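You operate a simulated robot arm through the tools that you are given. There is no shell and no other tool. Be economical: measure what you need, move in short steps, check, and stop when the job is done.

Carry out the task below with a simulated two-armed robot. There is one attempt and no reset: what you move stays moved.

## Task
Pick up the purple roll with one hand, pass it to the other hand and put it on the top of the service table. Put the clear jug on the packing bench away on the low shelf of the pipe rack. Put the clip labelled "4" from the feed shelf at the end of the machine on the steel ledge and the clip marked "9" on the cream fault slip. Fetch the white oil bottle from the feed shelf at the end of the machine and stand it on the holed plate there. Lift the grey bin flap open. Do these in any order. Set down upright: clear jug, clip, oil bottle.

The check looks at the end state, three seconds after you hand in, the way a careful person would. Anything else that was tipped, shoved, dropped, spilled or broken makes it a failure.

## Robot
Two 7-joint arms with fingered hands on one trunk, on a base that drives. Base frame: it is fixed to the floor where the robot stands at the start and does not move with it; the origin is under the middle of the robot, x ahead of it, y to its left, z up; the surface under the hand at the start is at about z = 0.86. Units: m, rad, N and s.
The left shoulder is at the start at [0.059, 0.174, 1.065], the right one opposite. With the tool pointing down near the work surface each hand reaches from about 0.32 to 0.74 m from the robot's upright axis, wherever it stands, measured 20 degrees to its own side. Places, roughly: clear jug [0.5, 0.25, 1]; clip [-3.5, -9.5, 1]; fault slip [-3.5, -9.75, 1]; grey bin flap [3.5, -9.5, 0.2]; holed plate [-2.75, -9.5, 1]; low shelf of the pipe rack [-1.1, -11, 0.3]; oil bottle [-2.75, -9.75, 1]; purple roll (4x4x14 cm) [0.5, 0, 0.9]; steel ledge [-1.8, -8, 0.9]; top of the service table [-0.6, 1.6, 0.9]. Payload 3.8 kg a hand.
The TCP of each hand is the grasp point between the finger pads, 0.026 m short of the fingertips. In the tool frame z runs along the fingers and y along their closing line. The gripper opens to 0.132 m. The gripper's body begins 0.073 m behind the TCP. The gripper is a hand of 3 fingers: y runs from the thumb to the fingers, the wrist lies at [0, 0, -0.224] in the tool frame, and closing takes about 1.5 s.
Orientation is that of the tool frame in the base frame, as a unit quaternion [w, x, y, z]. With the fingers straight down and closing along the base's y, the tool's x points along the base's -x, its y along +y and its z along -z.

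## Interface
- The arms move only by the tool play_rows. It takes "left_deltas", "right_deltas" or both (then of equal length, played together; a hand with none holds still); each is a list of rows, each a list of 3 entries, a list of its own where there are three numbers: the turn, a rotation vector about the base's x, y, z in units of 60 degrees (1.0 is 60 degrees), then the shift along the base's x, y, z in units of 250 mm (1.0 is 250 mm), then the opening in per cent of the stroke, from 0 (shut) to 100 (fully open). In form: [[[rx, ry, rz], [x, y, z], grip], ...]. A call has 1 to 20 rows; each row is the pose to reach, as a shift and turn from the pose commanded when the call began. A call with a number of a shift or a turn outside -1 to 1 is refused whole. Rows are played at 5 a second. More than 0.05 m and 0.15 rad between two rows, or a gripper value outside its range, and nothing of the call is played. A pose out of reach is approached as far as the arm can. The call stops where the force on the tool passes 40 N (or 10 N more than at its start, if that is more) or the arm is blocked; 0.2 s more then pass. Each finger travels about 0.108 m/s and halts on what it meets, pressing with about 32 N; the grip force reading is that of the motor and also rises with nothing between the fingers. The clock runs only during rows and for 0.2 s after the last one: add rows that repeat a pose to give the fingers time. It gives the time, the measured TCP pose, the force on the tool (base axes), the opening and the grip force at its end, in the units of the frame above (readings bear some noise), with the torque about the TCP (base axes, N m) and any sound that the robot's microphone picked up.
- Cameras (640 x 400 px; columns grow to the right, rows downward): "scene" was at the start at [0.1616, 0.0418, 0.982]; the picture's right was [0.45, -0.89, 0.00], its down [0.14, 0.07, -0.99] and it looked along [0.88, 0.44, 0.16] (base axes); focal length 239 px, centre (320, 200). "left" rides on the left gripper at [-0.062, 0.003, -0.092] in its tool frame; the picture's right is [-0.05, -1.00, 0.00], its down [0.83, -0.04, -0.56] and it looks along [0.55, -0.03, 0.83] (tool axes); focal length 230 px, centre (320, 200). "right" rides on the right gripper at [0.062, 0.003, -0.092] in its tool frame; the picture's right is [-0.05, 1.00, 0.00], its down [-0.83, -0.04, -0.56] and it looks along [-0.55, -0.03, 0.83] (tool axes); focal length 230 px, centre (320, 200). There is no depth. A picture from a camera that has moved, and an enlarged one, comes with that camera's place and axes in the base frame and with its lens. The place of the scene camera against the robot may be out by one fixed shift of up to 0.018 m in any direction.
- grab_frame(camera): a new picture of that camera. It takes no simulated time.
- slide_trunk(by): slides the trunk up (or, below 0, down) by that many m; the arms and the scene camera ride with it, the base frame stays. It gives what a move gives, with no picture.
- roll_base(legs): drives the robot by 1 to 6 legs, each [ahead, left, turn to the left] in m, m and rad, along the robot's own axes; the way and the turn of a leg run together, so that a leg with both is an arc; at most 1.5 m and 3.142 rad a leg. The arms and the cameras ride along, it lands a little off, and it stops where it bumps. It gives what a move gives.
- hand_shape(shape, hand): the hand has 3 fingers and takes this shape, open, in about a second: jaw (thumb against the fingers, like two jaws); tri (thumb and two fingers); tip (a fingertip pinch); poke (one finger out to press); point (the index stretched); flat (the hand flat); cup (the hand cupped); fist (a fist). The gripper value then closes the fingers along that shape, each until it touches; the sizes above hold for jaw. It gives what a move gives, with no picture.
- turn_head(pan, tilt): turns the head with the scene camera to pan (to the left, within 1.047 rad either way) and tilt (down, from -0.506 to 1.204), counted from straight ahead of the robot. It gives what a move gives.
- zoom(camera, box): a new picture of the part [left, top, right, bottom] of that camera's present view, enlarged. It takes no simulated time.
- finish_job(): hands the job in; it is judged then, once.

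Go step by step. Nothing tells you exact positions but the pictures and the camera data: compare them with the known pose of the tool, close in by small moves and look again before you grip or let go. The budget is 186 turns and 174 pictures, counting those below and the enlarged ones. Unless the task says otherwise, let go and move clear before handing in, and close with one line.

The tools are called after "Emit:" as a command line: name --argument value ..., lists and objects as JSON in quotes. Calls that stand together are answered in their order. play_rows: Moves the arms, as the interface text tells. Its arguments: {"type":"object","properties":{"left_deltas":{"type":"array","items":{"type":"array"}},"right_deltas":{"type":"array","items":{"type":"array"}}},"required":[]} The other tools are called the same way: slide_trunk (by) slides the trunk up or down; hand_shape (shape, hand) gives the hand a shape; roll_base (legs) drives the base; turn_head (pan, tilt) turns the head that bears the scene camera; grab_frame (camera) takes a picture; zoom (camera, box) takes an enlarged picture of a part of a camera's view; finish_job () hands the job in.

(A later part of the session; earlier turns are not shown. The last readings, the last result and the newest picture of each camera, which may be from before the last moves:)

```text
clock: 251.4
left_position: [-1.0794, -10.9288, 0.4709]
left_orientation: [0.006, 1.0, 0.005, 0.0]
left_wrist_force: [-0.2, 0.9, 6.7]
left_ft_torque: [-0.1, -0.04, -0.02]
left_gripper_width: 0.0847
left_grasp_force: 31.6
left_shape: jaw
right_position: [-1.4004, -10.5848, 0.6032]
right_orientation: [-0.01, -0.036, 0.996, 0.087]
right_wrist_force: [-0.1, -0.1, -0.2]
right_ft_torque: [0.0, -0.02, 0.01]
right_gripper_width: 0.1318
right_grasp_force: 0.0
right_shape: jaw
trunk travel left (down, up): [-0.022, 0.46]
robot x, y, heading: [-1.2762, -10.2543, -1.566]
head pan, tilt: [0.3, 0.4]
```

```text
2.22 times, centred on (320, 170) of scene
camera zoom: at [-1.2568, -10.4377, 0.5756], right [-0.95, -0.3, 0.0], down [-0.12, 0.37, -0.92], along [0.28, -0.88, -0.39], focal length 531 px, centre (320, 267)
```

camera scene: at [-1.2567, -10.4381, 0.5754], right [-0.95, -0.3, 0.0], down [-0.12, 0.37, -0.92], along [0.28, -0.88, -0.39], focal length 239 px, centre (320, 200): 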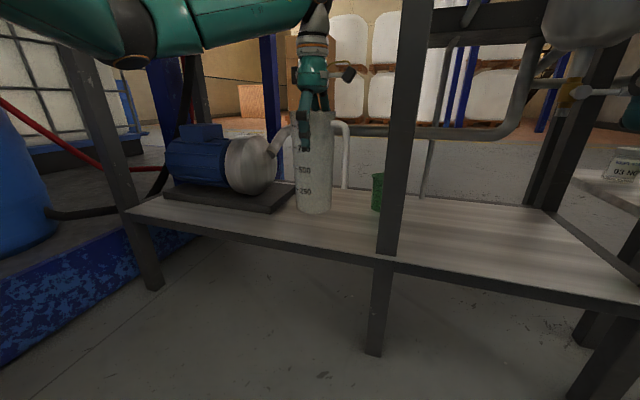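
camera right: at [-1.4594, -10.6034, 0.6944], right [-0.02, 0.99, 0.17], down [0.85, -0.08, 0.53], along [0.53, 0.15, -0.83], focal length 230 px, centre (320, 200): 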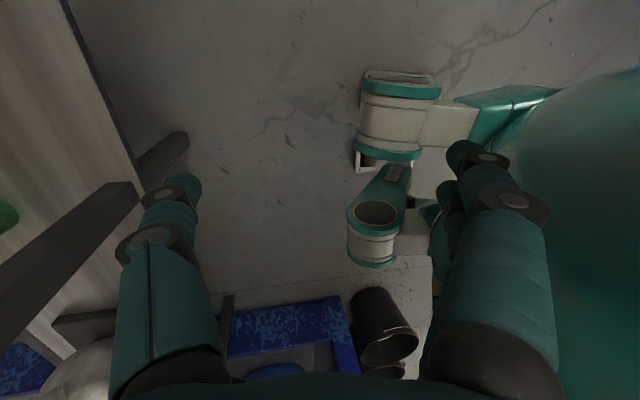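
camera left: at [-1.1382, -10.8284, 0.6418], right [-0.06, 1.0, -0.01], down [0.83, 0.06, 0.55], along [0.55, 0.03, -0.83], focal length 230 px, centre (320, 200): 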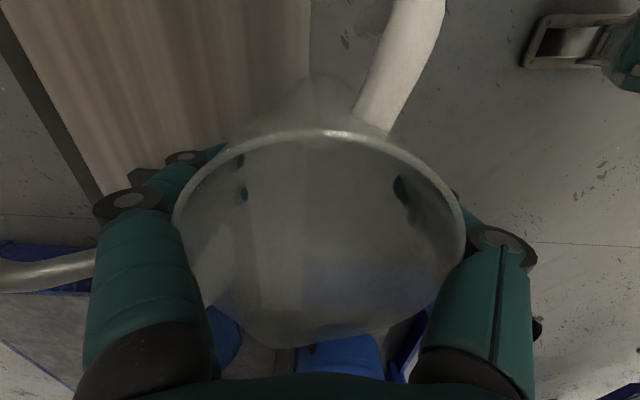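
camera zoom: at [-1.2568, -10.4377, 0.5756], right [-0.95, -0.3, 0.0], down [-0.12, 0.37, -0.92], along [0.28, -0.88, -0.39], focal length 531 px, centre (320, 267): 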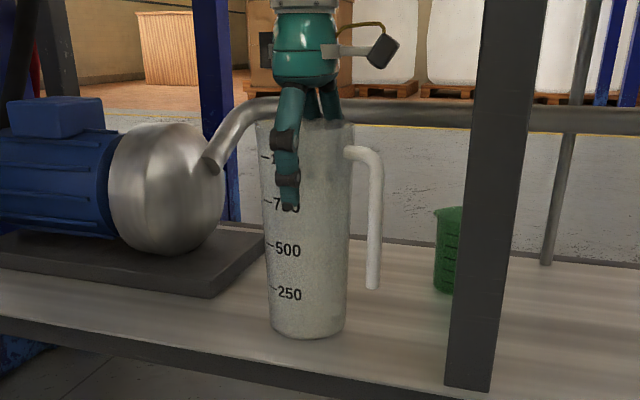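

Contact felt (7 N). Open, rise 7.5 cm carefully and withdraw.

Emit:
play_rows --left_deltas '[[[0, 0, 0], [0, 0, 0.008], 30], [[0, 0, 0], [0, 0, 0.008], 60], [[0, 0, 0], [0, 0, 0.008], 100], [[0, 0, 0], [0, 0, 0.008], 100], [[0, 0, 0], [0, 0, 0.008], 100], [[0, 0, 0], [0, 0, 0.06], 100], [[0, 0, 0], [0, 0, 0.12], 100], [[0, 0, 0], [0, 0, 0.18], 100], [[0, 0, 0], [0, 0, 0.24], 100], [[0, 0, 0], [0, 0, 0.3], 100], [[0, 0, 0], [0, 0, 0.3], 100]]'

Emit:
grab_frame --camera "left"

Emit:
grab_frame --camera "scene"

```text
clock: 253.8
left_position: [-1.0791, -10.9294, 0.5456]
left_orientation: [0.005, 1.0, 0.005, 0.0]
left_wrist_force: [0.0, 0.0, 0.6]
left_ft_torque: [0.0, 0.0, -0.01]
left_gripper_width: 0.1319
left_grasp_force: 0.0
left_shape: jaw
right_position: [-1.3992, -10.5854, 0.6037]
right_orientation: [-0.01, -0.036, 0.996, 0.086]
right_wrist_force: [-0.2, -0.4, 0.2]
right_ft_torque: [0.01, 0.01, -0.01]
right_gripper_width: 0.1321
right_grasp_force: 0.0
right_shape: jaw
trunk travel left (down, up): [-0.022, 0.46]
robot x, y, heading: [-1.2794, -10.2552, -1.564]
head pan, tilt: [0.3, 0.4]
```

```text
67 pictures are left
camera left: at [-1.1413, -10.9324, 0.6367], right [-0.06, 1.0, -0.01], down [0.83, 0.06, 0.55], along [0.55, 0.03, -0.83], focal length 230 px, centre (320, 200)
```

left: 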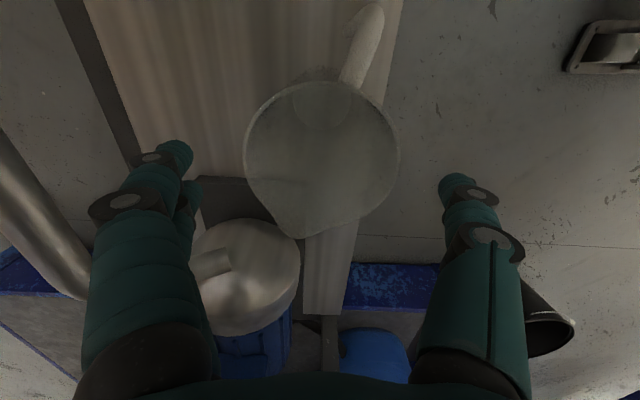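

```text
66 pictures are left
camera scene: at [-1.2567, -10.438, 0.5754], right [-0.95, -0.3, 0.0], down [-0.12, 0.37, -0.92], along [0.28, -0.88, -0.39], focal length 239 px, centre (320, 200)
```

scene: 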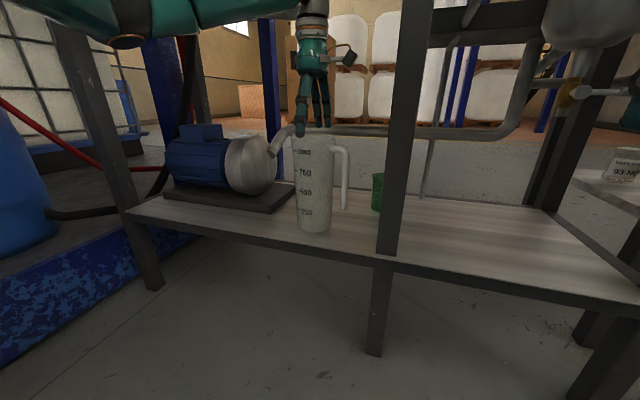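

The jug stands on the low shelf. Withdraw the hand back, then drive back and raise the trunk.

Emit:
play_rows --left_deltas '[[[0, 0, 0], [0, 0.05, 0.03], 100], [[0, 0, 0], [0, 0.2, 0.04], 100], [[0, 0, 0], [0, 0.38, 0.05], 100], [[0, 0, 0], [0, 0.56, 0.05], 100], [[0, 0, 0], [0, 0.75, 0.05], 100], [[0, 0, 0], [0, 0.92, 0.05], 100]]'

Emit:
roll_base --legs '[[-0.6, 0, 0]]'

Emit:
slide_trunk --by 0.4

Emit:
turn_head --pan -1.0 --tilt 0.2

Emit:
grab_frame --camera "scene"

```text
clock: 255.2
left_position: [-1.0797, -10.7, 0.5578]
left_orientation: [0.004, 1.0, 0.005, 0.0]
left_wrist_force: [0.5, 0.3, 0.5]
left_ft_torque: [-0.01, 0.0, -0.01]
left_gripper_width: 0.132
left_grasp_force: 0.1
left_shape: jaw
right_position: [-1.3998, -10.5861, 0.6027]
right_orientation: [-0.009, -0.035, 0.996, 0.086]
right_wrist_force: [-0.7, 0.2, -0.4]
right_ft_torque: [-0.02, 0.0, 0.01]
right_gripper_width: 0.132
right_grasp_force: 0.1
right_shape: jaw
trunk travel left (down, up): [-0.022, 0.46]
robot x, y, heading: [-1.2774, -10.2523, -1.564]
head pan, tilt: [0.3, 0.4]
```

```text
clock: 258.6
left_position: [-1.0844, -10.1024, 0.5585]
left_orientation: [0.005, 1.0, 0.002, 0.0]
left_wrist_force: [0.1, 0.3, 0.3]
left_ft_torque: [0.03, 0.03, -0.01]
left_gripper_width: 0.132
left_grasp_force: 0.0
left_shape: jaw
right_position: [-1.403, -9.9874, 0.6031]
right_orientation: [-0.01, -0.034, 0.996, 0.086]
right_wrist_force: [0.4, 0.3, 0.4]
right_ft_torque: [0.0, -0.02, -0.05]
right_gripper_width: 0.1322
right_grasp_force: 0.0
right_shape: jaw
trunk travel left (down, up): [-0.022, 0.46]
robot x, y, heading: [-1.278, -9.6571, -1.566]
head pan, tilt: [0.3, 0.4]
```

```text
clock: 262.4
left_position: [-1.0845, -10.1023, 0.9571]
left_orientation: [0.004, 1.0, 0.002, -0.001]
left_wrist_force: [0.2, 0.3, -0.5]
left_ft_torque: [-0.01, -0.02, -0.02]
left_gripper_width: 0.1319
left_grasp_force: 0.0
left_shape: jaw
right_position: [-1.4037, -9.9883, 1.0023]
right_orientation: [-0.01, -0.033, 0.996, 0.087]
right_wrist_force: [-0.2, 0.2, -0.2]
right_ft_torque: [0.02, 0.0, 0.0]
right_gripper_width: 0.1319
right_grasp_force: 0.0
right_shape: jaw
trunk travel left (down, up): [-0.422, 0.06]
robot x, y, heading: [-1.2773, -9.6551, -1.573]
head pan, tilt: [0.3, 0.4]
```

```text
clock: 263.9
left_position: [-1.0843, -10.1035, 0.9595]
left_orientation: [0.004, 1.0, 0.003, 0.0]
left_wrist_force: [-0.1, -0.7, -0.4]
left_ft_torque: [-0.02, 0.0, -0.01]
left_gripper_width: 0.1322
left_grasp_force: 0.1
left_shape: jaw
right_position: [-1.4037, -9.9884, 1.0024]
right_orientation: [-0.01, -0.032, 0.996, 0.085]
right_wrist_force: [-0.3, 0.0, -0.1]
right_ft_torque: [-0.01, 0.01, -0.02]
right_gripper_width: 0.132
right_grasp_force: 0.0
right_shape: jaw
trunk travel left (down, up): [-0.422, 0.06]
robot x, y, heading: [-1.2807, -9.6594, -1.569]
head pan, tilt: [-1.0, 0.201]
```

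```text
65 pictures are left
camera scene: at [-1.3657, -9.806, 1.0067], right [-0.54, 0.84, 0.0], down [0.17, 0.11, -0.98], along [-0.82, -0.53, -0.2], focal length 239 px, centre (320, 200)
```

scene: 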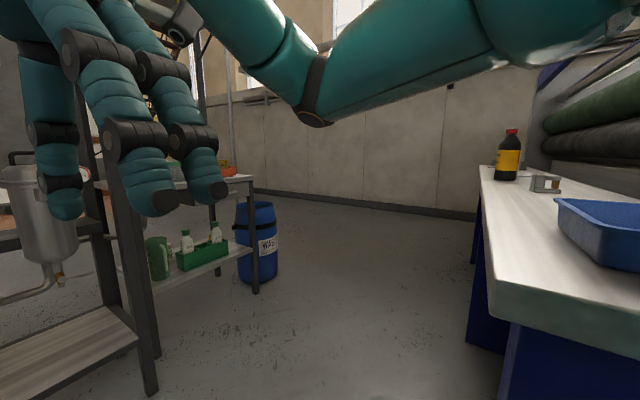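

The feed shelf is the counter on the right running along x (its near edge at y≈-9.77). I strafe along the aisle south of it.

Emit:
roll_base --legs '[[0.54, 0, 0], [0, -1.3, 0], [0.25, -0.55, 0]]'

Emit:
slide_trunk --by 0.06

Emit:
turn_head --pan -1.04 --tilt 0.2

Emit:
grab_frame --camera "scene"

```text
clock: 283.0
left_position: [-2.911, -10.9064, 0.9584]
left_orientation: [0.005, 1.0, 0.004, 0.001]
left_wrist_force: [-0.7, -0.1, 0.0]
left_ft_torque: [-0.01, -0.02, 0.02]
left_gripper_width: 0.132
left_grasp_force: 0.1
left_shape: jaw
right_position: [-3.2312, -10.7922, 1.0027]
right_orientation: [-0.011, -0.036, 0.996, 0.086]
right_wrist_force: [-0.4, 0.0, 0.4]
right_ft_torque: [-0.03, 0.02, -0.01]
right_gripper_width: 0.132
right_grasp_force: 0.0
right_shape: jaw
trunk travel left (down, up): [-0.422, 0.06]
robot x, y, heading: [-3.1087, -10.4584, -1.571]
head pan, tilt: [-1.0, 0.201]
```

```text
clock: 284.0
left_position: [-2.9121, -10.907, 1.0169]
left_orientation: [0.003, 1.0, 0.003, 0.0]
left_wrist_force: [0.4, -0.9, -0.2]
left_ft_torque: [-0.01, 0.01, -0.01]
left_gripper_width: 0.1321
left_grasp_force: 0.0
left_shape: jaw
right_position: [-3.2308, -10.7924, 1.0616]
right_orientation: [-0.01, -0.035, 0.996, 0.087]
right_wrist_force: [0.8, -0.5, -0.4]
right_ft_torque: [0.02, 0.01, 0.0]
right_gripper_width: 0.1321
right_grasp_force: 0.1
right_shape: jaw
trunk travel left (down, up): [-0.482, 0.0]
robot x, y, heading: [-3.108, -10.4634, -1.569]
head pan, tilt: [-1.0, 0.201]
```

```text
clock: 284.6
left_position: [-2.9116, -10.9068, 1.0193]
left_orientation: [0.004, 1.0, 0.004, 0.0]
left_wrist_force: [-0.8, 0.3, 0.5]
left_ft_torque: [0.03, 0.03, 0.04]
left_gripper_width: 0.1319
left_grasp_force: 0.0
left_shape: jaw
right_position: [-3.2312, -10.7925, 1.0632]
right_orientation: [-0.01, -0.035, 0.996, 0.086]
right_wrist_force: [-0.2, 0.1, 0.7]
right_ft_torque: [-0.03, -0.02, -0.02]
right_gripper_width: 0.1321
right_grasp_force: 0.1
right_shape: jaw
trunk travel left (down, up): [-0.482, 0.0]
robot x, y, heading: [-3.1084, -10.4592, -1.567]
head pan, tilt: [-1.04, 0.201]
```

```text
64 pictures are left
camera scene: at [-3.1954, -10.6134, 1.0901], right [-0.51, 0.86, 0.0], down [0.17, 0.1, -0.98], along [-0.84, -0.5, -0.2], focal length 239 px, centre (320, 200)
```

scene: 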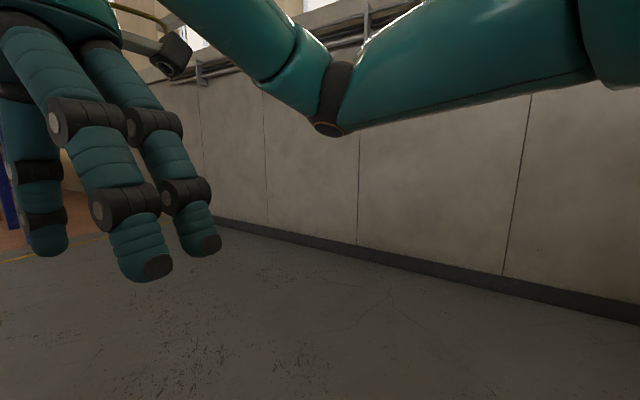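

Open space here. Turn around to face the feed shelf.

Emit:
roll_base --legs '[[0, 0, -1.57], [0, 0, -1.57]]'

Emit:
turn_head --pan 0.0 --tilt 0.3

Emit:
grab_frame --camera "scene"

```text
clock: 292.8
left_position: [-3.2875, -10.0105, 1.019]
left_orientation: [0.0, 0.012, 1.0, 0.004]
left_wrist_force: [0.5, 0.9, 0.1]
left_ft_torque: [0.0, 0.0, 0.01]
left_gripper_width: 0.1319
left_grasp_force: 0.1
left_shape: jaw
right_position: [-2.971, -10.1334, 1.0636]
right_orientation: [0.086, 0.996, 0.018, 0.008]
right_wrist_force: [0.1, 0.2, -1.3]
right_ft_torque: [0.02, 0.03, -0.02]
right_gripper_width: 0.1323
right_grasp_force: 0.0
right_shape: jaw
trunk travel left (down, up): [-0.482, 0.0]
robot x, y, heading: [-3.1069, -10.4607, 1.539]
head pan, tilt: [-1.04, 0.201]
```

```text
clock: 294.1
left_position: [-3.2881, -10.0101, 1.0187]
left_orientation: [0.0, 0.012, 1.0, 0.003]
left_wrist_force: [-0.2, -0.5, -0.5]
left_ft_torque: [-0.01, 0.0, -0.02]
left_gripper_width: 0.1317
left_grasp_force: 0.0
left_shape: jaw
right_position: [-2.9713, -10.1344, 1.0636]
right_orientation: [0.085, 0.996, 0.019, 0.01]
right_wrist_force: [0.9, -0.2, 0.6]
right_ft_torque: [0.03, 0.01, 0.0]
right_gripper_width: 0.132
right_grasp_force: 0.1
right_shape: jaw
trunk travel left (down, up): [-0.482, 0.0]
robot x, y, heading: [-3.1044, -10.4619, 1.538]
head pan, tilt: [0.0, 0.3]
```

```text
63 pictures are left
camera scene: at [-3.1099, -10.2561, 1.0809], right [1.0, -0.03, 0.0], down [-0.01, -0.3, -0.96], along [0.03, 0.95, -0.3], focal length 239 px, centre (320, 200)
```

scene: 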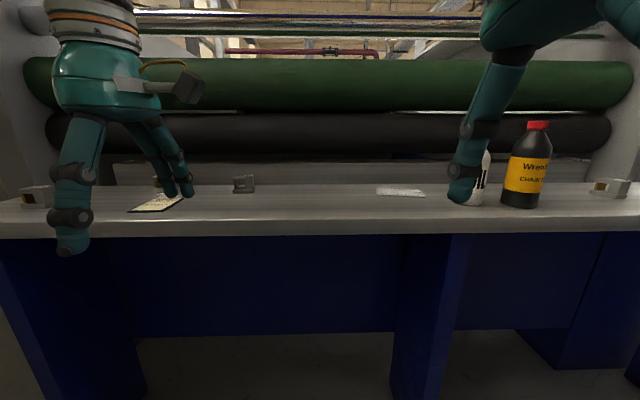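

Emit:
zoom --camera "scene" --box '[0, 140, 320, 240]'

Emit:
zoom --camera "scene" --box '[360, 120, 640, 240]'

```text
2.00 times, centred on (160, 190) of scene
camera zoom: at [-3.1099, -10.2561, 1.0809], right [1.0, -0.03, 0.0], down [-0.01, -0.3, -0.96], along [0.03, 0.95, -0.3], focal length 478 px, centre (640, 220)
```

zoom: 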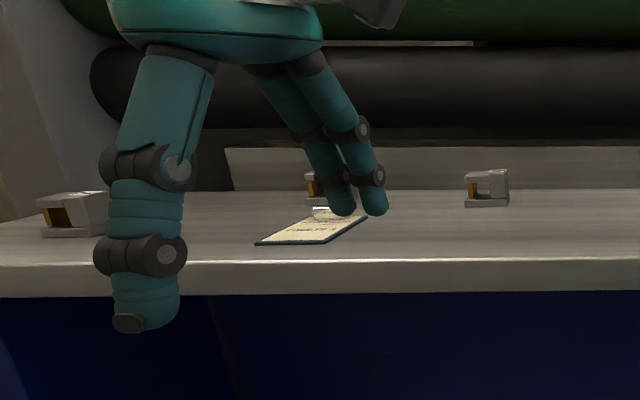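

```text
2.29 times, centred on (500, 180) of scene
camera zoom: at [-3.1099, -10.2561, 1.0809], right [1.0, -0.03, 0.0], down [-0.01, -0.3, -0.96], along [0.03, 0.95, -0.3], focal length 546 px, centre (-91, 246)
```

zoom: 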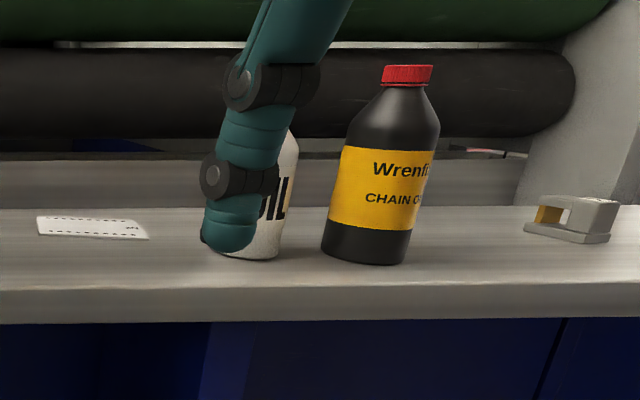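

The white OIL bottle (about (-2.74,-9.70)) stands beside a dark distractor; the holed plate is at about (-2.86,-9.62). I raise both hands, shift the robot to face them, and look with the right wrist camera.

Emit:
play_rows --right_deltas '[[[0.03, 0, 0], [0, 0, 0.1], 100], [[0.06, 0, 0], [0, 0, 0.2], 100], [[0.1, 0, 0], [0, 0, 0.3], 100], [[0.14, 0, 0], [0, 0, 0.36], 100], [[0.17, 0, 0], [0, 0, 0.36], 100]]' --left_deltas '[[[0, 0, 0], [0, -0.1, 0.1], 100], [[0, 0, 0], [0, -0.2, 0.2], 100], [[0, 0, 0], [0, -0.3, 0.3], 100], [[0, 0, 0], [0, -0.4, 0.4], 100], [[0, 0, 0], [0, -0.4, 0.5], 100]]'

Emit:
roll_base --legs '[[0.16, -0.16, 0.03]]'

Emit:
grab_frame --camera "scene"

Emit:
grab_frame --camera "right"

```text
clock: 295.3
left_position: [-3.287, -10.1099, 1.1423]
left_orientation: [0.0, 0.012, 1.0, 0.005]
left_wrist_force: [0.1, -0.1, 0.2]
left_ft_torque: [0.03, -0.03, 0.01]
left_gripper_width: 0.1316
left_grasp_force: 0.1
left_shape: jaw
right_position: [-2.9707, -10.1354, 1.1527]
right_orientation: [-0.003, 1.0, 0.019, 0.01]
right_wrist_force: [-0.6, 0.1, 0.6]
right_ft_torque: [0.03, -0.01, -0.03]
right_gripper_width: 0.1319
right_grasp_force: 0.1
right_shape: jaw
trunk travel left (down, up): [-0.482, 0.0]
robot x, y, heading: [-3.1053, -10.4594, 1.545]
head pan, tilt: [0.0, 0.3]
```

```text
clock: 297.3
left_position: [-3.1373, -9.9558, 1.1434]
left_orientation: [0.0, -0.003, 1.0, 0.004]
left_wrist_force: [-0.6, 0.2, 0.1]
left_ft_torque: [0.0, -0.03, -0.02]
left_gripper_width: 0.1321
left_grasp_force: 0.1
left_shape: jaw
right_position: [-2.82, -9.9727, 1.1523]
right_orientation: [-0.003, 0.999, 0.034, 0.011]
right_wrist_force: [0.0, -0.1, -0.9]
right_ft_torque: [0.01, 0.02, 0.01]
right_gripper_width: 0.1319
right_grasp_force: 0.1
right_shape: jaw
trunk travel left (down, up): [-0.482, 0.0]
robot x, y, heading: [-2.9471, -10.306, 1.568]
head pan, tilt: [0.0, 0.3]
```

```text
60 pictures are left
camera scene: at [-2.9552, -10.0973, 1.0809], right [1.0, 0.0, 0.0], down [0.0, -0.3, -0.96], along [0.0, 0.96, -0.3], focal length 239 px, centre (320, 200)
```

scene: 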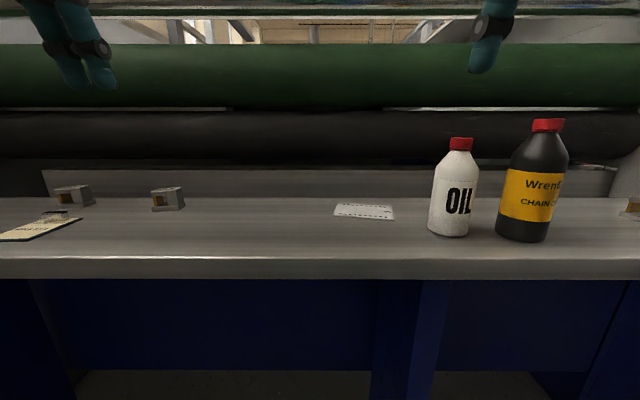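

```text
59 pictures are left
camera right: at [-2.7607, -9.9731, 1.2448], right [0.02, -1.0, -0.01], down [-0.84, -0.02, 0.54], along [-0.54, 0.0, -0.84], focal length 230 px, centre (320, 200)
```

right: 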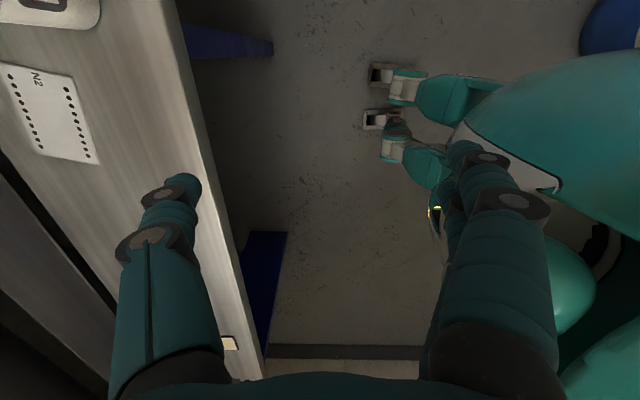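

Bottle at (-2.728,-9.70), cap top ≈1.058; plate centre ≈(-2.85,-9.59). I drive 8 cm closer and place the right hand over the bottle.

Emit:
roll_base --legs '[[0.08, -0.05, 0]]'

Emit:
play_rows --right_deltas '[[[0, 0, 0], [0.06, 0.18, 0], 100], [[0, 0, 0], [0.12, 0.36, 0], 100], [[0, 0, 0], [0.168, 0.54, 0], 100], [[0, 0, 0], [0.168, 0.7, 0], 100], [[0, 0, 0], [0.168, 0.77, 0], 100], [[0, 0, 0], [0.168, 0.77, -0.08], 100], [[0, 0, 0], [0.168, 0.77, -0.08], 100]]'

Emit:
grab_frame --camera "right"

Emit:
grab_frame --camera "scene"

```text
clock: 298.4
left_position: [-3.0886, -9.8767, 1.1429]
left_orientation: [0.0, -0.004, 1.0, 0.005]
left_wrist_force: [-0.3, 0.7, 0.2]
left_ft_torque: [-0.01, -0.01, 0.0]
left_gripper_width: 0.1316
left_grasp_force: 0.0
left_shape: jaw
right_position: [-2.7711, -9.8917, 1.1522]
right_orientation: [-0.004, 0.999, 0.035, 0.011]
right_wrist_force: [0.4, -1.0, 0.1]
right_ft_torque: [-0.05, 0.05, 0.0]
right_gripper_width: 0.1319
right_grasp_force: 0.0
right_shape: jaw
trunk travel left (down, up): [-0.482, 0.0]
robot x, y, heading: [-2.8946, -10.2216, 1.576]
head pan, tilt: [0.0, 0.3]
```

```text
clock: 300.0
left_position: [-3.0891, -9.8771, 1.1431]
left_orientation: [0.001, -0.005, 1.0, 0.004]
left_wrist_force: [-0.1, -0.1, 0.0]
left_ft_torque: [0.03, -0.03, -0.01]
left_gripper_width: 0.132
left_grasp_force: 0.0
left_shape: jaw
right_position: [-2.7306, -9.7023, 1.1315]
right_orientation: [-0.004, 0.999, 0.036, 0.01]
right_wrist_force: [-0.1, 0.7, -0.6]
right_ft_torque: [-0.02, 0.0, 0.0]
right_gripper_width: 0.132
right_grasp_force: 0.1
right_shape: jaw
trunk travel left (down, up): [-0.482, 0.0]
robot x, y, heading: [-2.8966, -10.2225, 1.576]
head pan, tilt: [0.0, 0.3]
```

```text
58 pictures are left
camera right: at [-2.6709, -9.701, 1.2245], right [0.02, -1.0, -0.01], down [-0.84, -0.02, 0.54], along [-0.54, 0.0, -0.84], focal length 230 px, centre (320, 200)
```

right: 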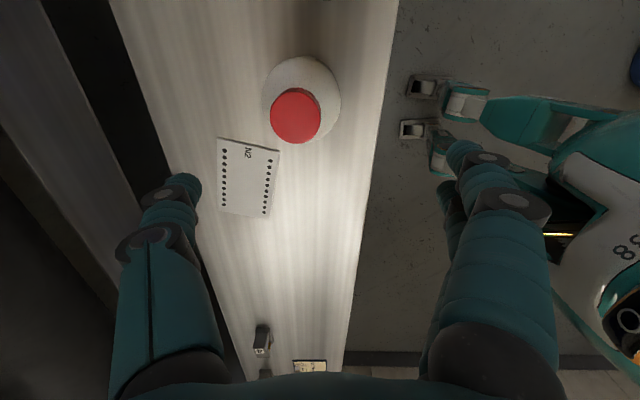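

```text
57 pictures are left
camera scene: at [-2.9062, -10.0174, 1.0809], right [1.0, 0.01, 0.0], down [0.0, -0.3, -0.96], along [-0.01, 0.96, -0.3], focal length 239 px, centre (320, 200)
```

scene: 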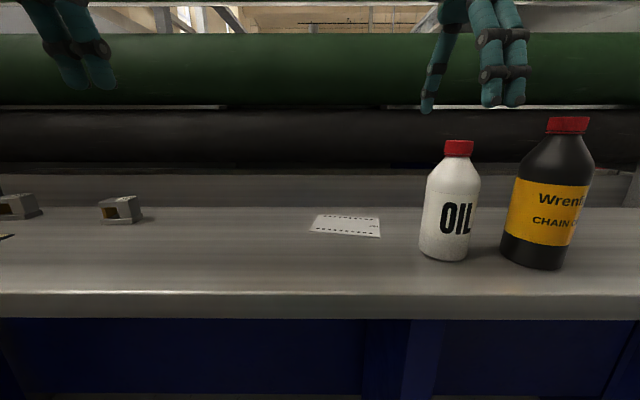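

Emit:
play_rows --right_deltas '[[[0, 0, 0], [0.098, 0.076, 0], 100], [[0, 0, 0], [0.098, 0.076, -0.12], 100], [[0, 0, 0], [0.098, 0.076, -0.26], 100], [[0, 0, 0], [0.098, 0.076, -0.4], 100], [[0, 0, 0], [0.098, 0.076, -0.52], 100], [[0, 0, 0], [0.098, 0.076, -0.58], 100], [[0, 0, 0], [0.098, 0.076, -0.58], 100]]'

Emit:
grab_frame --camera "scene"

Emit:
grab_frame --camera "right"

```text
clock: 301.6
left_position: [-3.0895, -9.8785, 1.1447]
left_orientation: [0.002, -0.004, 1.0, 0.006]
left_wrist_force: [0.4, -0.3, 0.2]
left_ft_torque: [-0.01, -0.01, 0.0]
left_gripper_width: 0.132
left_grasp_force: 0.0
left_shape: jaw
right_position: [-2.7041, -9.6809, 0.9901]
right_orientation: [-0.007, 0.999, 0.035, 0.01]
right_wrist_force: [1.5, 1.8, 22.0]
right_ft_torque: [-0.23, 0.19, -0.03]
right_gripper_width: 0.1319
right_grasp_force: 0.1
right_shape: jaw
trunk travel left (down, up): [-0.482, 0.0]
robot x, y, heading: [-2.8954, -10.2236, 1.57]
head pan, tilt: [0.0, 0.3]
```

```text
56 pictures are left
camera scene: at [-2.9062, -10.0181, 1.0817], right [1.0, 0.01, 0.0], down [0.0, -0.29, -0.96], along [-0.01, 0.96, -0.29], focal length 239 px, centre (320, 200)
```

scene: 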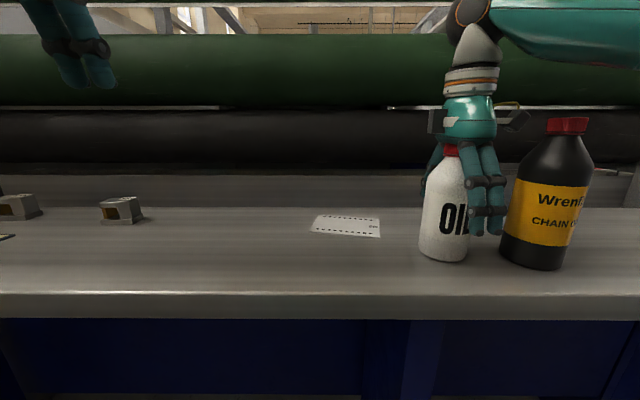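

```text
55 pictures are left
camera right: at [-2.6447, -9.6827, 1.0831], right [0.02, -1.0, -0.02], down [-0.84, -0.02, 0.54], along [-0.54, 0.0, -0.84], focal length 230 px, centre (320, 200)
```

right: 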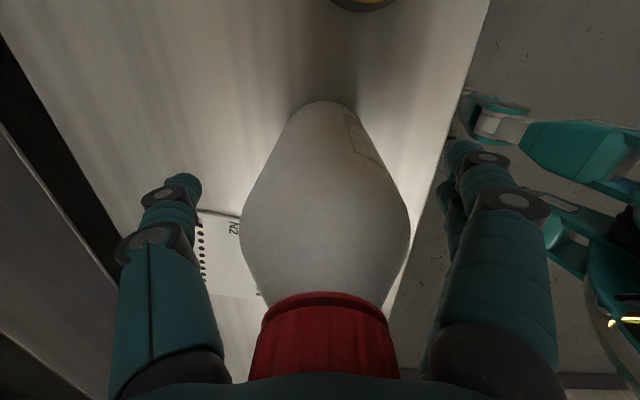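

The palm just touches the cap. I rise 6 mm and close.

Emit:
play_rows --right_deltas '[[[0, 0, 0], [0, 0, 0.025], 100], [[0, 0, 0], [0, 0, 0.025], 50], [[0, 0, 0], [0, 0, 0.025], 0], [[0, 0, 0], [0, 0, 0.025], 0], [[0, 0, 0], [0, 0, 0.025], 0], [[0, 0, 0], [0, 0, 0.025], 0], [[0, 0, 0], [0, 0, 0.025], 0], [[0, 0, 0], [0, 0, 0.025], 0]]'

Emit:
grab_frame --camera "scene"

```text
clock: 303.4
left_position: [-3.0878, -9.8767, 1.1421]
left_orientation: [0.0, -0.004, 1.0, 0.004]
left_wrist_force: [-0.3, 0.0, 0.1]
left_ft_torque: [0.02, 0.0, -0.04]
left_gripper_width: 0.1318
left_grasp_force: 0.0
left_shape: jaw
right_position: [-2.7047, -9.6808, 0.9919]
right_orientation: [-0.003, 0.999, 0.035, 0.011]
right_wrist_force: [0.0, -1.2, -0.8]
right_ft_torque: [-0.04, 0.03, 0.01]
right_gripper_width: 0.0578
right_grasp_force: 32.6
right_shape: jaw
trunk travel left (down, up): [-0.482, 0.0]
robot x, y, heading: [-2.8909, -10.2225, 1.574]
head pan, tilt: [0.0, 0.3]
```

```text
54 pictures are left
camera scene: at [-2.906, -10.0171, 1.0807], right [1.0, 0.01, 0.0], down [0.0, -0.3, -0.96], along [-0.01, 0.96, -0.3], focal length 239 px, centre (320, 200)
```

scene: 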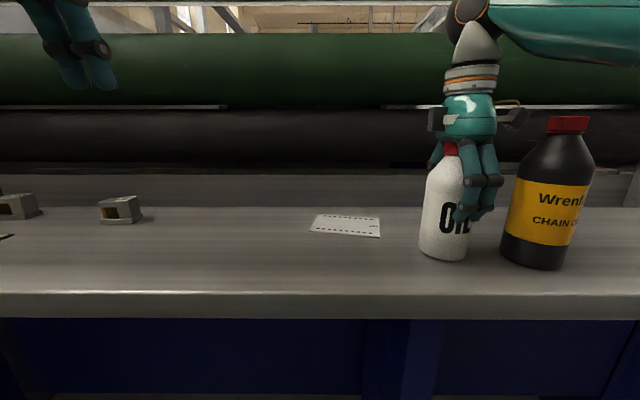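

Gripped (0.058). Lift and carry to above the plate.

Emit:
play_rows --right_deltas '[[[0, 0, 0], [0, 0, 0.06], 0], [[0, 0, 0], [0, 0, 0.14], 0], [[0, 0, 0], [0, 0, 0.22], 0], [[0, 0, 0], [-0.12, 0.04, 0.24], 0], [[0, 0, 0], [-0.26, 0.1, 0.24], 0], [[0, 0, 0], [-0.4, 0.18, 0.24], 0], [[0, 0, 0], [-0.536, 0.26, 0.24], 0], [[0, 0, 0], [-0.536, 0.33, 0.24], 0], [[0, 0, 0], [-0.536, 0.33, 0.24], 0]]'

Emit:
grab_frame --camera "scene"

Emit:
grab_frame --camera "right"

```text
clock: 305.4
left_position: [-3.0884, -9.8765, 1.1429]
left_orientation: [0.0, -0.004, 1.0, 0.004]
left_wrist_force: [0.6, -0.8, -0.5]
left_ft_torque: [-0.04, 0.01, 0.02]
left_gripper_width: 0.132
left_grasp_force: 0.2
left_shape: jaw
right_position: [-2.8353, -9.604, 1.0543]
right_orientation: [-0.003, 0.999, 0.035, 0.011]
right_wrist_force: [0.6, 0.1, -4.8]
right_ft_torque: [0.01, -0.03, 0.01]
right_gripper_width: 0.0576
right_grasp_force: 32.1
right_shape: jaw
right hand out of reach, approached as far as the arm can: row 8, 9
trunk travel left (down, up): [-0.482, 0.0]
robot x, y, heading: [-2.8966, -10.2226, 1.575]
head pan, tilt: [0.0, 0.3]
```

```text
53 pictures are left
camera scene: at [-2.9059, -10.0168, 1.0807], right [1.0, 0.01, 0.0], down [0.0, -0.3, -0.96], along [-0.01, 0.96, -0.3], focal length 239 px, centre (320, 200)
```

scene: 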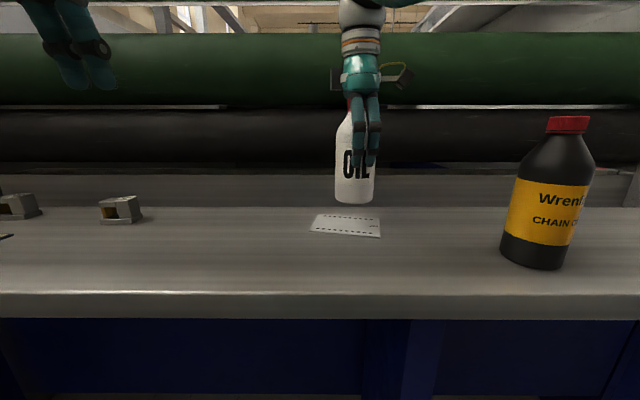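

```text
52 pictures are left
camera right: at [-2.7749, -9.6038, 1.146], right [0.02, -1.0, -0.01], down [-0.84, -0.02, 0.54], along [-0.54, 0.0, -0.84], focal length 230 px, centre (320, 200)
```

right: 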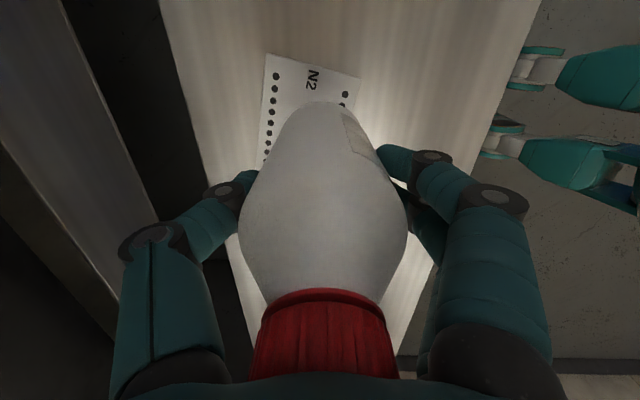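

Plate centre ≈(-2.847,-9.586). I drive 3 cm forward, correct the position and lower to just above the plate.

Emit:
roll_base --legs '[[0.03, 0, 0]]'

Emit:
play_rows --right_deltas '[[[0, 0, 0], [-0.02, 0, -0.06], 0], [[0, 0, 0], [-0.04, 0, -0.12], 0], [[0, 0, 0], [-0.04, 0, -0.16], 0], [[0, 0, 0], [-0.04, 0, -0.16], 0]]'

Emit:
zoom --camera "scene" --box '[260, 100, 460, 260]'

Emit:
grab_frame --camera "right"

```text
clock: 306.3
left_position: [-3.0897, -9.8486, 1.1442]
left_orientation: [0.0, -0.004, 1.0, 0.007]
left_wrist_force: [-0.1, -0.8, 0.7]
left_ft_torque: [0.02, 0.0, 0.01]
left_gripper_width: 0.1318
left_grasp_force: 0.1
left_shape: jaw
right_position: [-2.8347, -9.5757, 1.0557]
right_orientation: [-0.005, 0.999, 0.037, 0.01]
right_wrist_force: [-0.8, -0.1, -4.3]
right_ft_torque: [0.04, -0.01, -0.01]
right_gripper_width: 0.0575
right_grasp_force: 32.4
right_shape: jaw
trunk travel left (down, up): [-0.482, 0.0]
robot x, y, heading: [-2.8963, -10.198, 1.578]
head pan, tilt: [0.0, 0.3]
```

```text
clock: 307.3
left_position: [-3.0881, -9.8477, 1.1435]
left_orientation: [0.001, -0.004, 1.0, 0.005]
left_wrist_force: [0.1, 0.1, 0.2]
left_ft_torque: [0.0, -0.02, -0.01]
left_gripper_width: 0.1319
left_grasp_force: 0.0
left_shape: jaw
right_position: [-2.8459, -9.5754, 1.0138]
right_orientation: [-0.004, 0.999, 0.036, 0.011]
right_wrist_force: [-0.5, -0.1, -4.6]
right_ft_torque: [0.01, -0.01, 0.06]
right_gripper_width: 0.0576
right_grasp_force: 32.6
right_shape: jaw
trunk travel left (down, up): [-0.482, 0.0]
robot x, y, heading: [-2.8944, -10.1937, 1.579]
head pan, tilt: [0.0, 0.3]
```

```text
2.50 times, centred on (360, 180) of scene
camera zoom: at [-2.9064, -9.9881, 1.0809], right [1.0, 0.01, 0.0], down [0.0, -0.3, -0.96], along [-0.01, 0.96, -0.3], focal length 597 px, centre (220, 250)
```

zoom: 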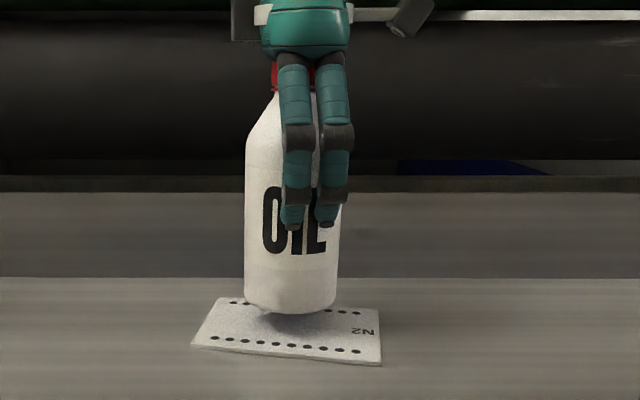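

```text
50 pictures are left
camera right: at [-2.785, -9.5749, 1.1067], right [0.02, -1.0, -0.01], down [-0.84, -0.02, 0.54], along [-0.54, 0.0, -0.84], focal length 230 px, centre (320, 200)
```

right: 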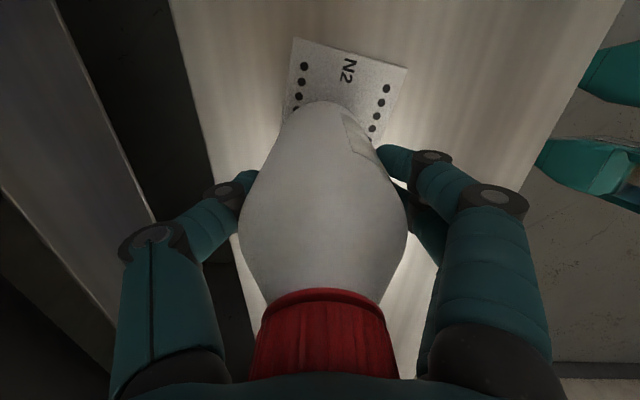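

Emit:
play_rows --right_deltas '[[[0, 0, 0], [0, -0.045, 0], 0], [[0, 0, 0], [0, -0.045, -0.03], 0], [[0, 0, 0], [0, -0.045, -0.055], 0], [[0, 0, 0], [0, -0.045, -0.075], 0], [[0, 0, 0], [0, -0.045, -0.075], 0]]'

Emit:
zoom --camera "scene" --box '[260, 100, 460, 260]'

```text
clock: 308.5
left_position: [-3.0894, -9.8478, 1.144]
left_orientation: [0.0, -0.004, 1.0, 0.006]
left_wrist_force: [0.2, 0.2, 0.2]
left_ft_torque: [0.04, -0.02, -0.01]
left_gripper_width: 0.1318
left_grasp_force: 0.0
left_shape: jaw
right_position: [-2.8461, -9.5865, 0.9959]
right_orientation: [-0.004, 0.999, 0.036, 0.01]
right_wrist_force: [0.3, 0.7, -0.9]
right_ft_torque: [-0.07, 0.0, -0.02]
right_gripper_width: 0.0576
right_grasp_force: 32.4
right_shape: jaw
trunk travel left (down, up): [-0.482, 0.0]
robot x, y, heading: [-2.8971, -10.1904, 1.574]
head pan, tilt: [0.0, 0.3]
```

```text
2.50 times, centred on (360, 180) of scene
camera zoom: at [-2.9063, -9.988, 1.0809], right [1.0, 0.01, 0.0], down [0.0, -0.3, -0.96], along [-0.01, 0.96, -0.3], focal length 597 px, centre (220, 250)
```

zoom: 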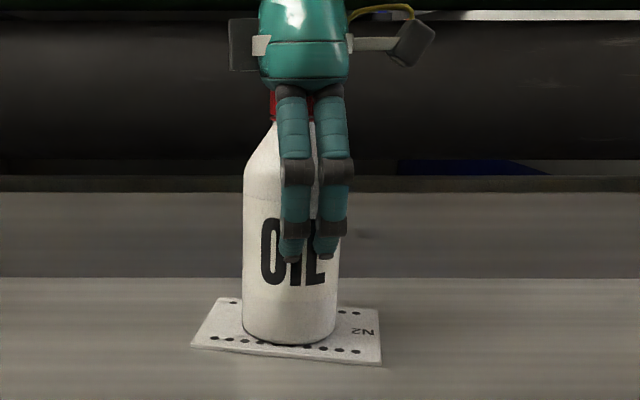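

The bottle rests on the plate (weight off the hand). Open and rise.

Emit:
play_rows --right_deltas '[[[0, 0, 0], [0, 0, -0.006], 0], [[0, 0, 0], [0, 0, -0.006], 30], [[0, 0, 0], [0, 0, -0.006], 60], [[0, 0, 0], [0, 0, -0.006], 100], [[0, 0, 0], [0, 0, -0.006], 100], [[0, 0, 0], [0, 0, -0.006], 100], [[0, 0, 0], [0, 0, 0.08], 100], [[0, 0, 0], [0, 0, 0.2], 100], [[0, 0, 0], [0, 0, 0.35], 100], [[0, 0, 0], [0, 0, 0.45], 100], [[0, 0, 0], [0, -0.15, 0.5], 100], [[0, 0, 0], [0, -0.35, 0.55], 100], [[0, 0, 0], [0, -0.5, 0.55], 100]]'

Emit:
zoom --camera "scene" --box '[260, 100, 460, 260]'

```text
refused: row 12 steps farther than a row can; nothing moved
```

```text
2.50 times, centred on (360, 180) of scene
camera zoom: at [-2.9063, -9.988, 1.0809], right [1.0, 0.01, 0.0], down [0.0, -0.3, -0.96], along [-0.01, 0.96, -0.3], focal length 597 px, centre (220, 250)
```

zoom: 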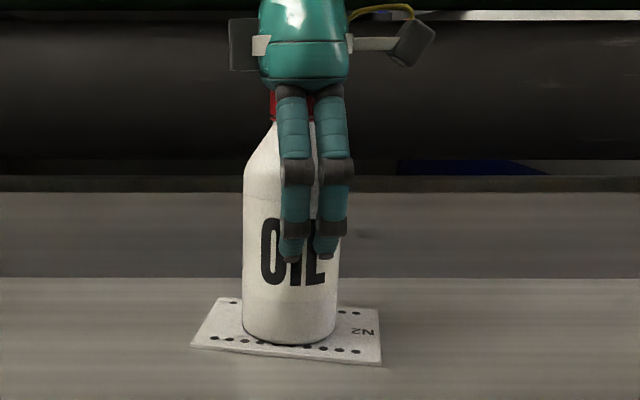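

Emit:
play_rows --right_deltas '[[[0, 0, 0], [0, 0, -0.006], 0], [[0, 0, 0], [0, 0, -0.006], 30], [[0, 0, 0], [0, 0, -0.006], 60], [[0, 0, 0], [0, 0, -0.006], 100], [[0, 0, 0], [0, 0, -0.006], 100], [[0, 0, 0], [0, 0, -0.006], 100], [[0, 0, 0], [0, 0, 0.08], 100], [[0, 0, 0], [0, 0, 0.2], 100], [[0, 0, 0], [0, 0, 0.35], 100], [[0, 0, 0], [0, 0, 0.45], 100], [[0, 0, 0], [0, -0.12, 0.5], 100], [[0, 0, 0], [0, -0.28, 0.55], 100], [[0, 0, 0], [0, -0.44, 0.55], 100], [[0, 0, 0], [0, -0.6, 0.55], 100]]'

Emit:
grab_frame --camera "scene"

```text
clock: 311.5
left_position: [-3.0885, -9.8471, 1.1425]
left_orientation: [0.0, -0.004, 1.0, 0.005]
left_wrist_force: [-0.1, 0.3, 0.5]
left_ft_torque: [-0.01, 0.01, -0.02]
left_gripper_width: 0.1319
left_grasp_force: 0.0
left_shape: jaw
right_position: [-2.8856, -9.6182, 1.1635]
right_orientation: [-0.002, 0.999, 0.036, 0.011]
right_wrist_force: [0.5, -0.4, 0.1]
right_ft_torque: [0.01, -0.01, 0.0]
right_gripper_width: 0.1319
right_grasp_force: 0.0
right_shape: jaw
right hand out of reach, approached as far as the arm can: row 11, 12, 13, 14
trunk travel left (down, up): [-0.482, 0.0]
robot x, y, heading: [-2.8923, -10.1946, 1.576]
head pan, tilt: [0.0, 0.3]
```

```text
47 pictures are left
camera scene: at [-2.9058, -9.9878, 1.0807], right [1.0, 0.01, 0.0], down [0.0, -0.3, -0.96], along [-0.01, 0.96, -0.3], focal length 239 px, centre (320, 200)
```

scene: 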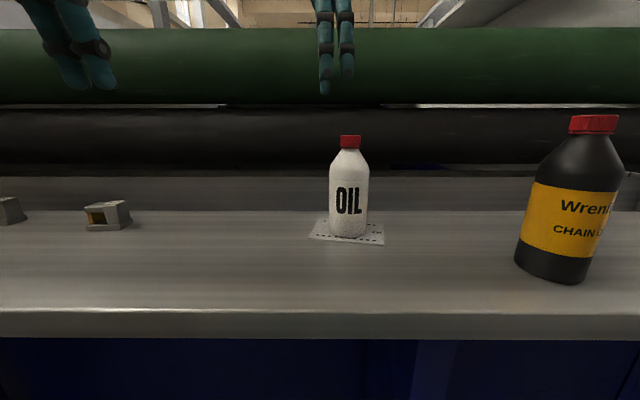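

The oil bottle stands on the plate. Now the clips: I strafe left to face them.

Emit:
roll_base --legs '[[-0.08, 0.42, 0]]'

Emit:
turn_head --pan 0.15 --tilt 0.5

Emit:
grab_frame --camera "scene"

Emit:
grab_frame --camera "right"

```text
clock: 315.7
left_position: [-3.5049, -9.9301, 1.1434]
left_orientation: [0.0, -0.004, 1.0, 0.005]
left_wrist_force: [-0.3, -0.5, 0.3]
left_ft_torque: [0.0, 0.0, -0.03]
left_gripper_width: 0.132
left_grasp_force: 0.0
left_shape: jaw
right_position: [-3.301, -9.7023, 1.1643]
right_orientation: [-0.002, 0.999, 0.035, 0.01]
right_wrist_force: [0.1, 0.4, 0.6]
right_ft_torque: [0.0, 0.02, 0.02]
right_gripper_width: 0.1318
right_grasp_force: 0.0
right_shape: jaw
trunk travel left (down, up): [-0.482, 0.0]
robot x, y, heading: [-3.3096, -10.2747, 1.576]
head pan, tilt: [0.0, 0.3]
```

```text
clock: 316.4
left_position: [-3.5047, -9.931, 1.1421]
left_orientation: [0.0, -0.004, 1.0, 0.005]
left_wrist_force: [0.2, -0.4, -0.3]
left_ft_torque: [0.03, 0.02, 0.0]
left_gripper_width: 0.1322
left_grasp_force: 0.1
left_shape: jaw
right_position: [-3.3016, -9.7021, 1.1646]
right_orientation: [-0.001, 0.999, 0.036, 0.011]
right_wrist_force: [0.1, 0.1, 0.2]
right_ft_torque: [-0.01, 0.02, 0.02]
right_gripper_width: 0.1317
right_grasp_force: 0.1
right_shape: jaw
trunk travel left (down, up): [-0.482, 0.0]
robot x, y, heading: [-3.3106, -10.2757, 1.574]
head pan, tilt: [0.15, 0.499]
```

```text
46 pictures are left
camera scene: at [-3.3356, -10.0749, 1.0625], right [0.99, 0.15, 0.0], down [0.07, -0.47, -0.88], along [-0.14, 0.87, -0.48], focal length 239 px, centre (320, 200)
```

scene: 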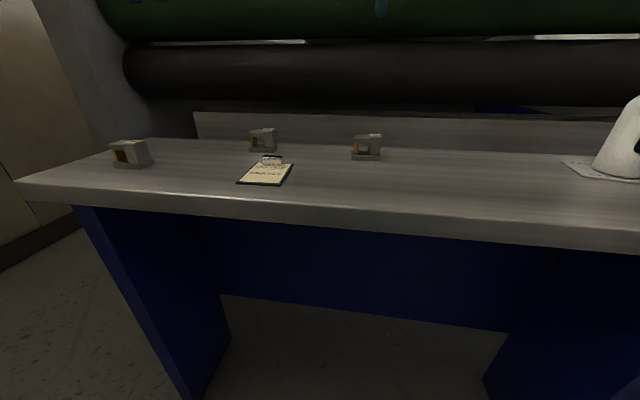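

```text
45 pictures are left
camera right: at [-3.2418, -9.7024, 1.2572], right [0.02, -1.0, -0.01], down [-0.84, -0.02, 0.54], along [-0.54, -0.01, -0.84], focal length 230 px, centre (320, 200)
```

right: 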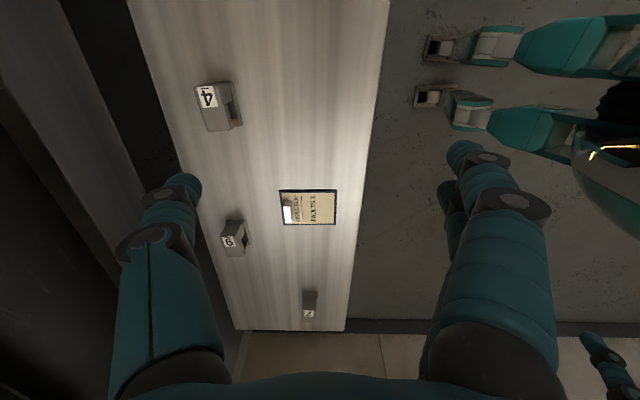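

Emit:
zoom --camera "right" --box '[180, 70, 340, 330]'

```text
1.54 times, centred on (260, 200) of right
camera zoom: at [-3.2418, -9.7024, 1.2572], right [0.02, -1.0, -0.01], down [-0.84, -0.02, 0.54], along [-0.54, -0.01, -0.84], focal length 354 px, centre (412, 200)
```

zoom: 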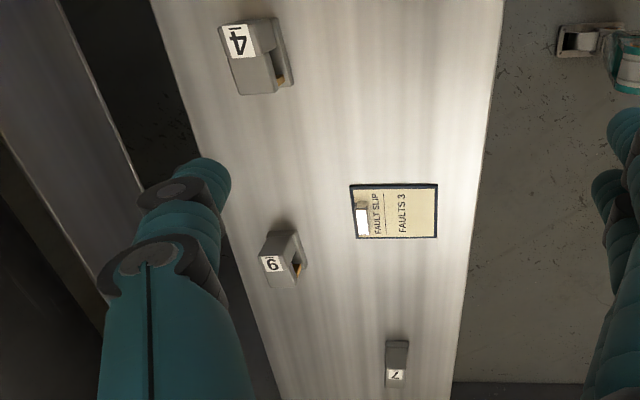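

Emit:
zoom --camera "right" --box '[215, 215, 265, 260]'

Emit:
zoom --camera "right" --box '[190, 75, 250, 135]'

```text
8.89 times, centred on (240, 238) of right
camera zoom: at [-3.2418, -9.7024, 1.2572], right [0.02, -1.0, -0.01], down [-0.84, -0.02, 0.54], along [-0.54, -0.01, -0.84], focal length 2045 px, centre (1031, -133)
```

zoom: 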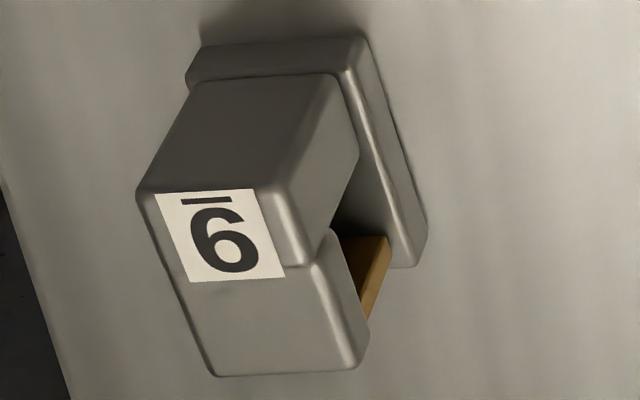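

```text
6.67 times, centred on (220, 105) of right
camera zoom: at [-3.2418, -9.7024, 1.2572], right [0.02, -1.0, -0.01], down [-0.84, -0.02, 0.54], along [-0.54, -0.01, -0.84], focal length 1534 px, centre (987, 833)
```

zoom: 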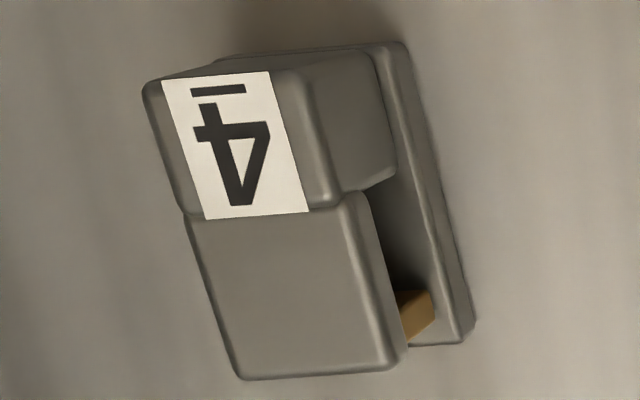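

The labels have a bar at the bottom: the clips are "4" at (-3.304,-9.566) and "9" at (-3.547,-9.549); the slip centre is (-3.487,-9.69). I move 11 cm forward and bring the left hand over clip 9.

Emit:
roll_base --legs '[[0.11, 0, 0]]'

Emit:
play_rows --left_deltas '[[[0, 0, 0], [-0.04, 0.18, -0.05], 80], [[0, 0, 0], [-0.08, 0.36, -0.1], 80], [[0, 0, 0], [-0.12, 0.54, -0.15], 80], [[0, 0, 0], [-0.16, 0.72, -0.2], 80], [[0, 0, 0], [-0.168, 0.88, -0.26], 80], [[0, 0, 0], [-0.168, 1.0, -0.32], 80], [[0, 0, 0], [-0.168, 1.0, -0.36], 80]]'

Emit:
grab_frame --camera "left"

```text
clock: 317.6
left_position: [-3.5044, -9.8222, 1.143]
left_orientation: [0.0, -0.003, 1.0, 0.006]
left_wrist_force: [-0.9, 0.3, 0.1]
left_ft_torque: [0.02, -0.01, -0.03]
left_gripper_width: 0.132
left_grasp_force: 0.0
left_shape: jaw
right_position: [-3.3012, -9.5931, 1.1654]
right_orientation: [-0.004, 0.999, 0.035, 0.011]
right_wrist_force: [0.3, -0.6, -0.2]
right_ft_torque: [0.0, 0.02, 0.01]
right_gripper_width: 0.1319
right_grasp_force: 0.1
right_shape: jaw
trunk travel left (down, up): [-0.482, 0.0]
robot x, y, heading: [-3.3128, -10.1658, 1.57]
head pan, tilt: [0.15, 0.499]
```

```text
clock: 319.2
left_position: [-3.5469, -9.5704, 1.0535]
left_orientation: [0.0, -0.004, 1.0, 0.005]
left_wrist_force: [-0.7, -0.2, -0.6]
left_ft_torque: [-0.01, -0.02, -0.02]
left_gripper_width: 0.1054
left_grasp_force: 0.1
left_shape: jaw
right_position: [-3.3011, -9.594, 1.1656]
right_orientation: [-0.003, 0.999, 0.035, 0.011]
right_wrist_force: [-0.5, -1.5, -0.8]
right_ft_torque: [0.0, -0.01, -0.01]
right_gripper_width: 0.1317
right_grasp_force: 0.0
right_shape: jaw
trunk travel left (down, up): [-0.482, 0.0]
robot x, y, heading: [-3.3159, -10.1698, 1.578]
head pan, tilt: [0.15, 0.499]
```

```text
41 pictures are left
camera left: at [-3.4864, -9.5688, 1.1443], right [0.06, -1.0, -0.01], down [-0.83, -0.05, 0.55], along [-0.55, -0.02, -0.83], focal length 230 px, centre (320, 200)
```

left: 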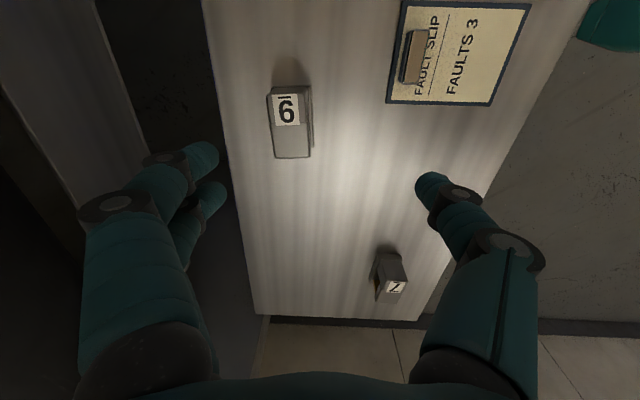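

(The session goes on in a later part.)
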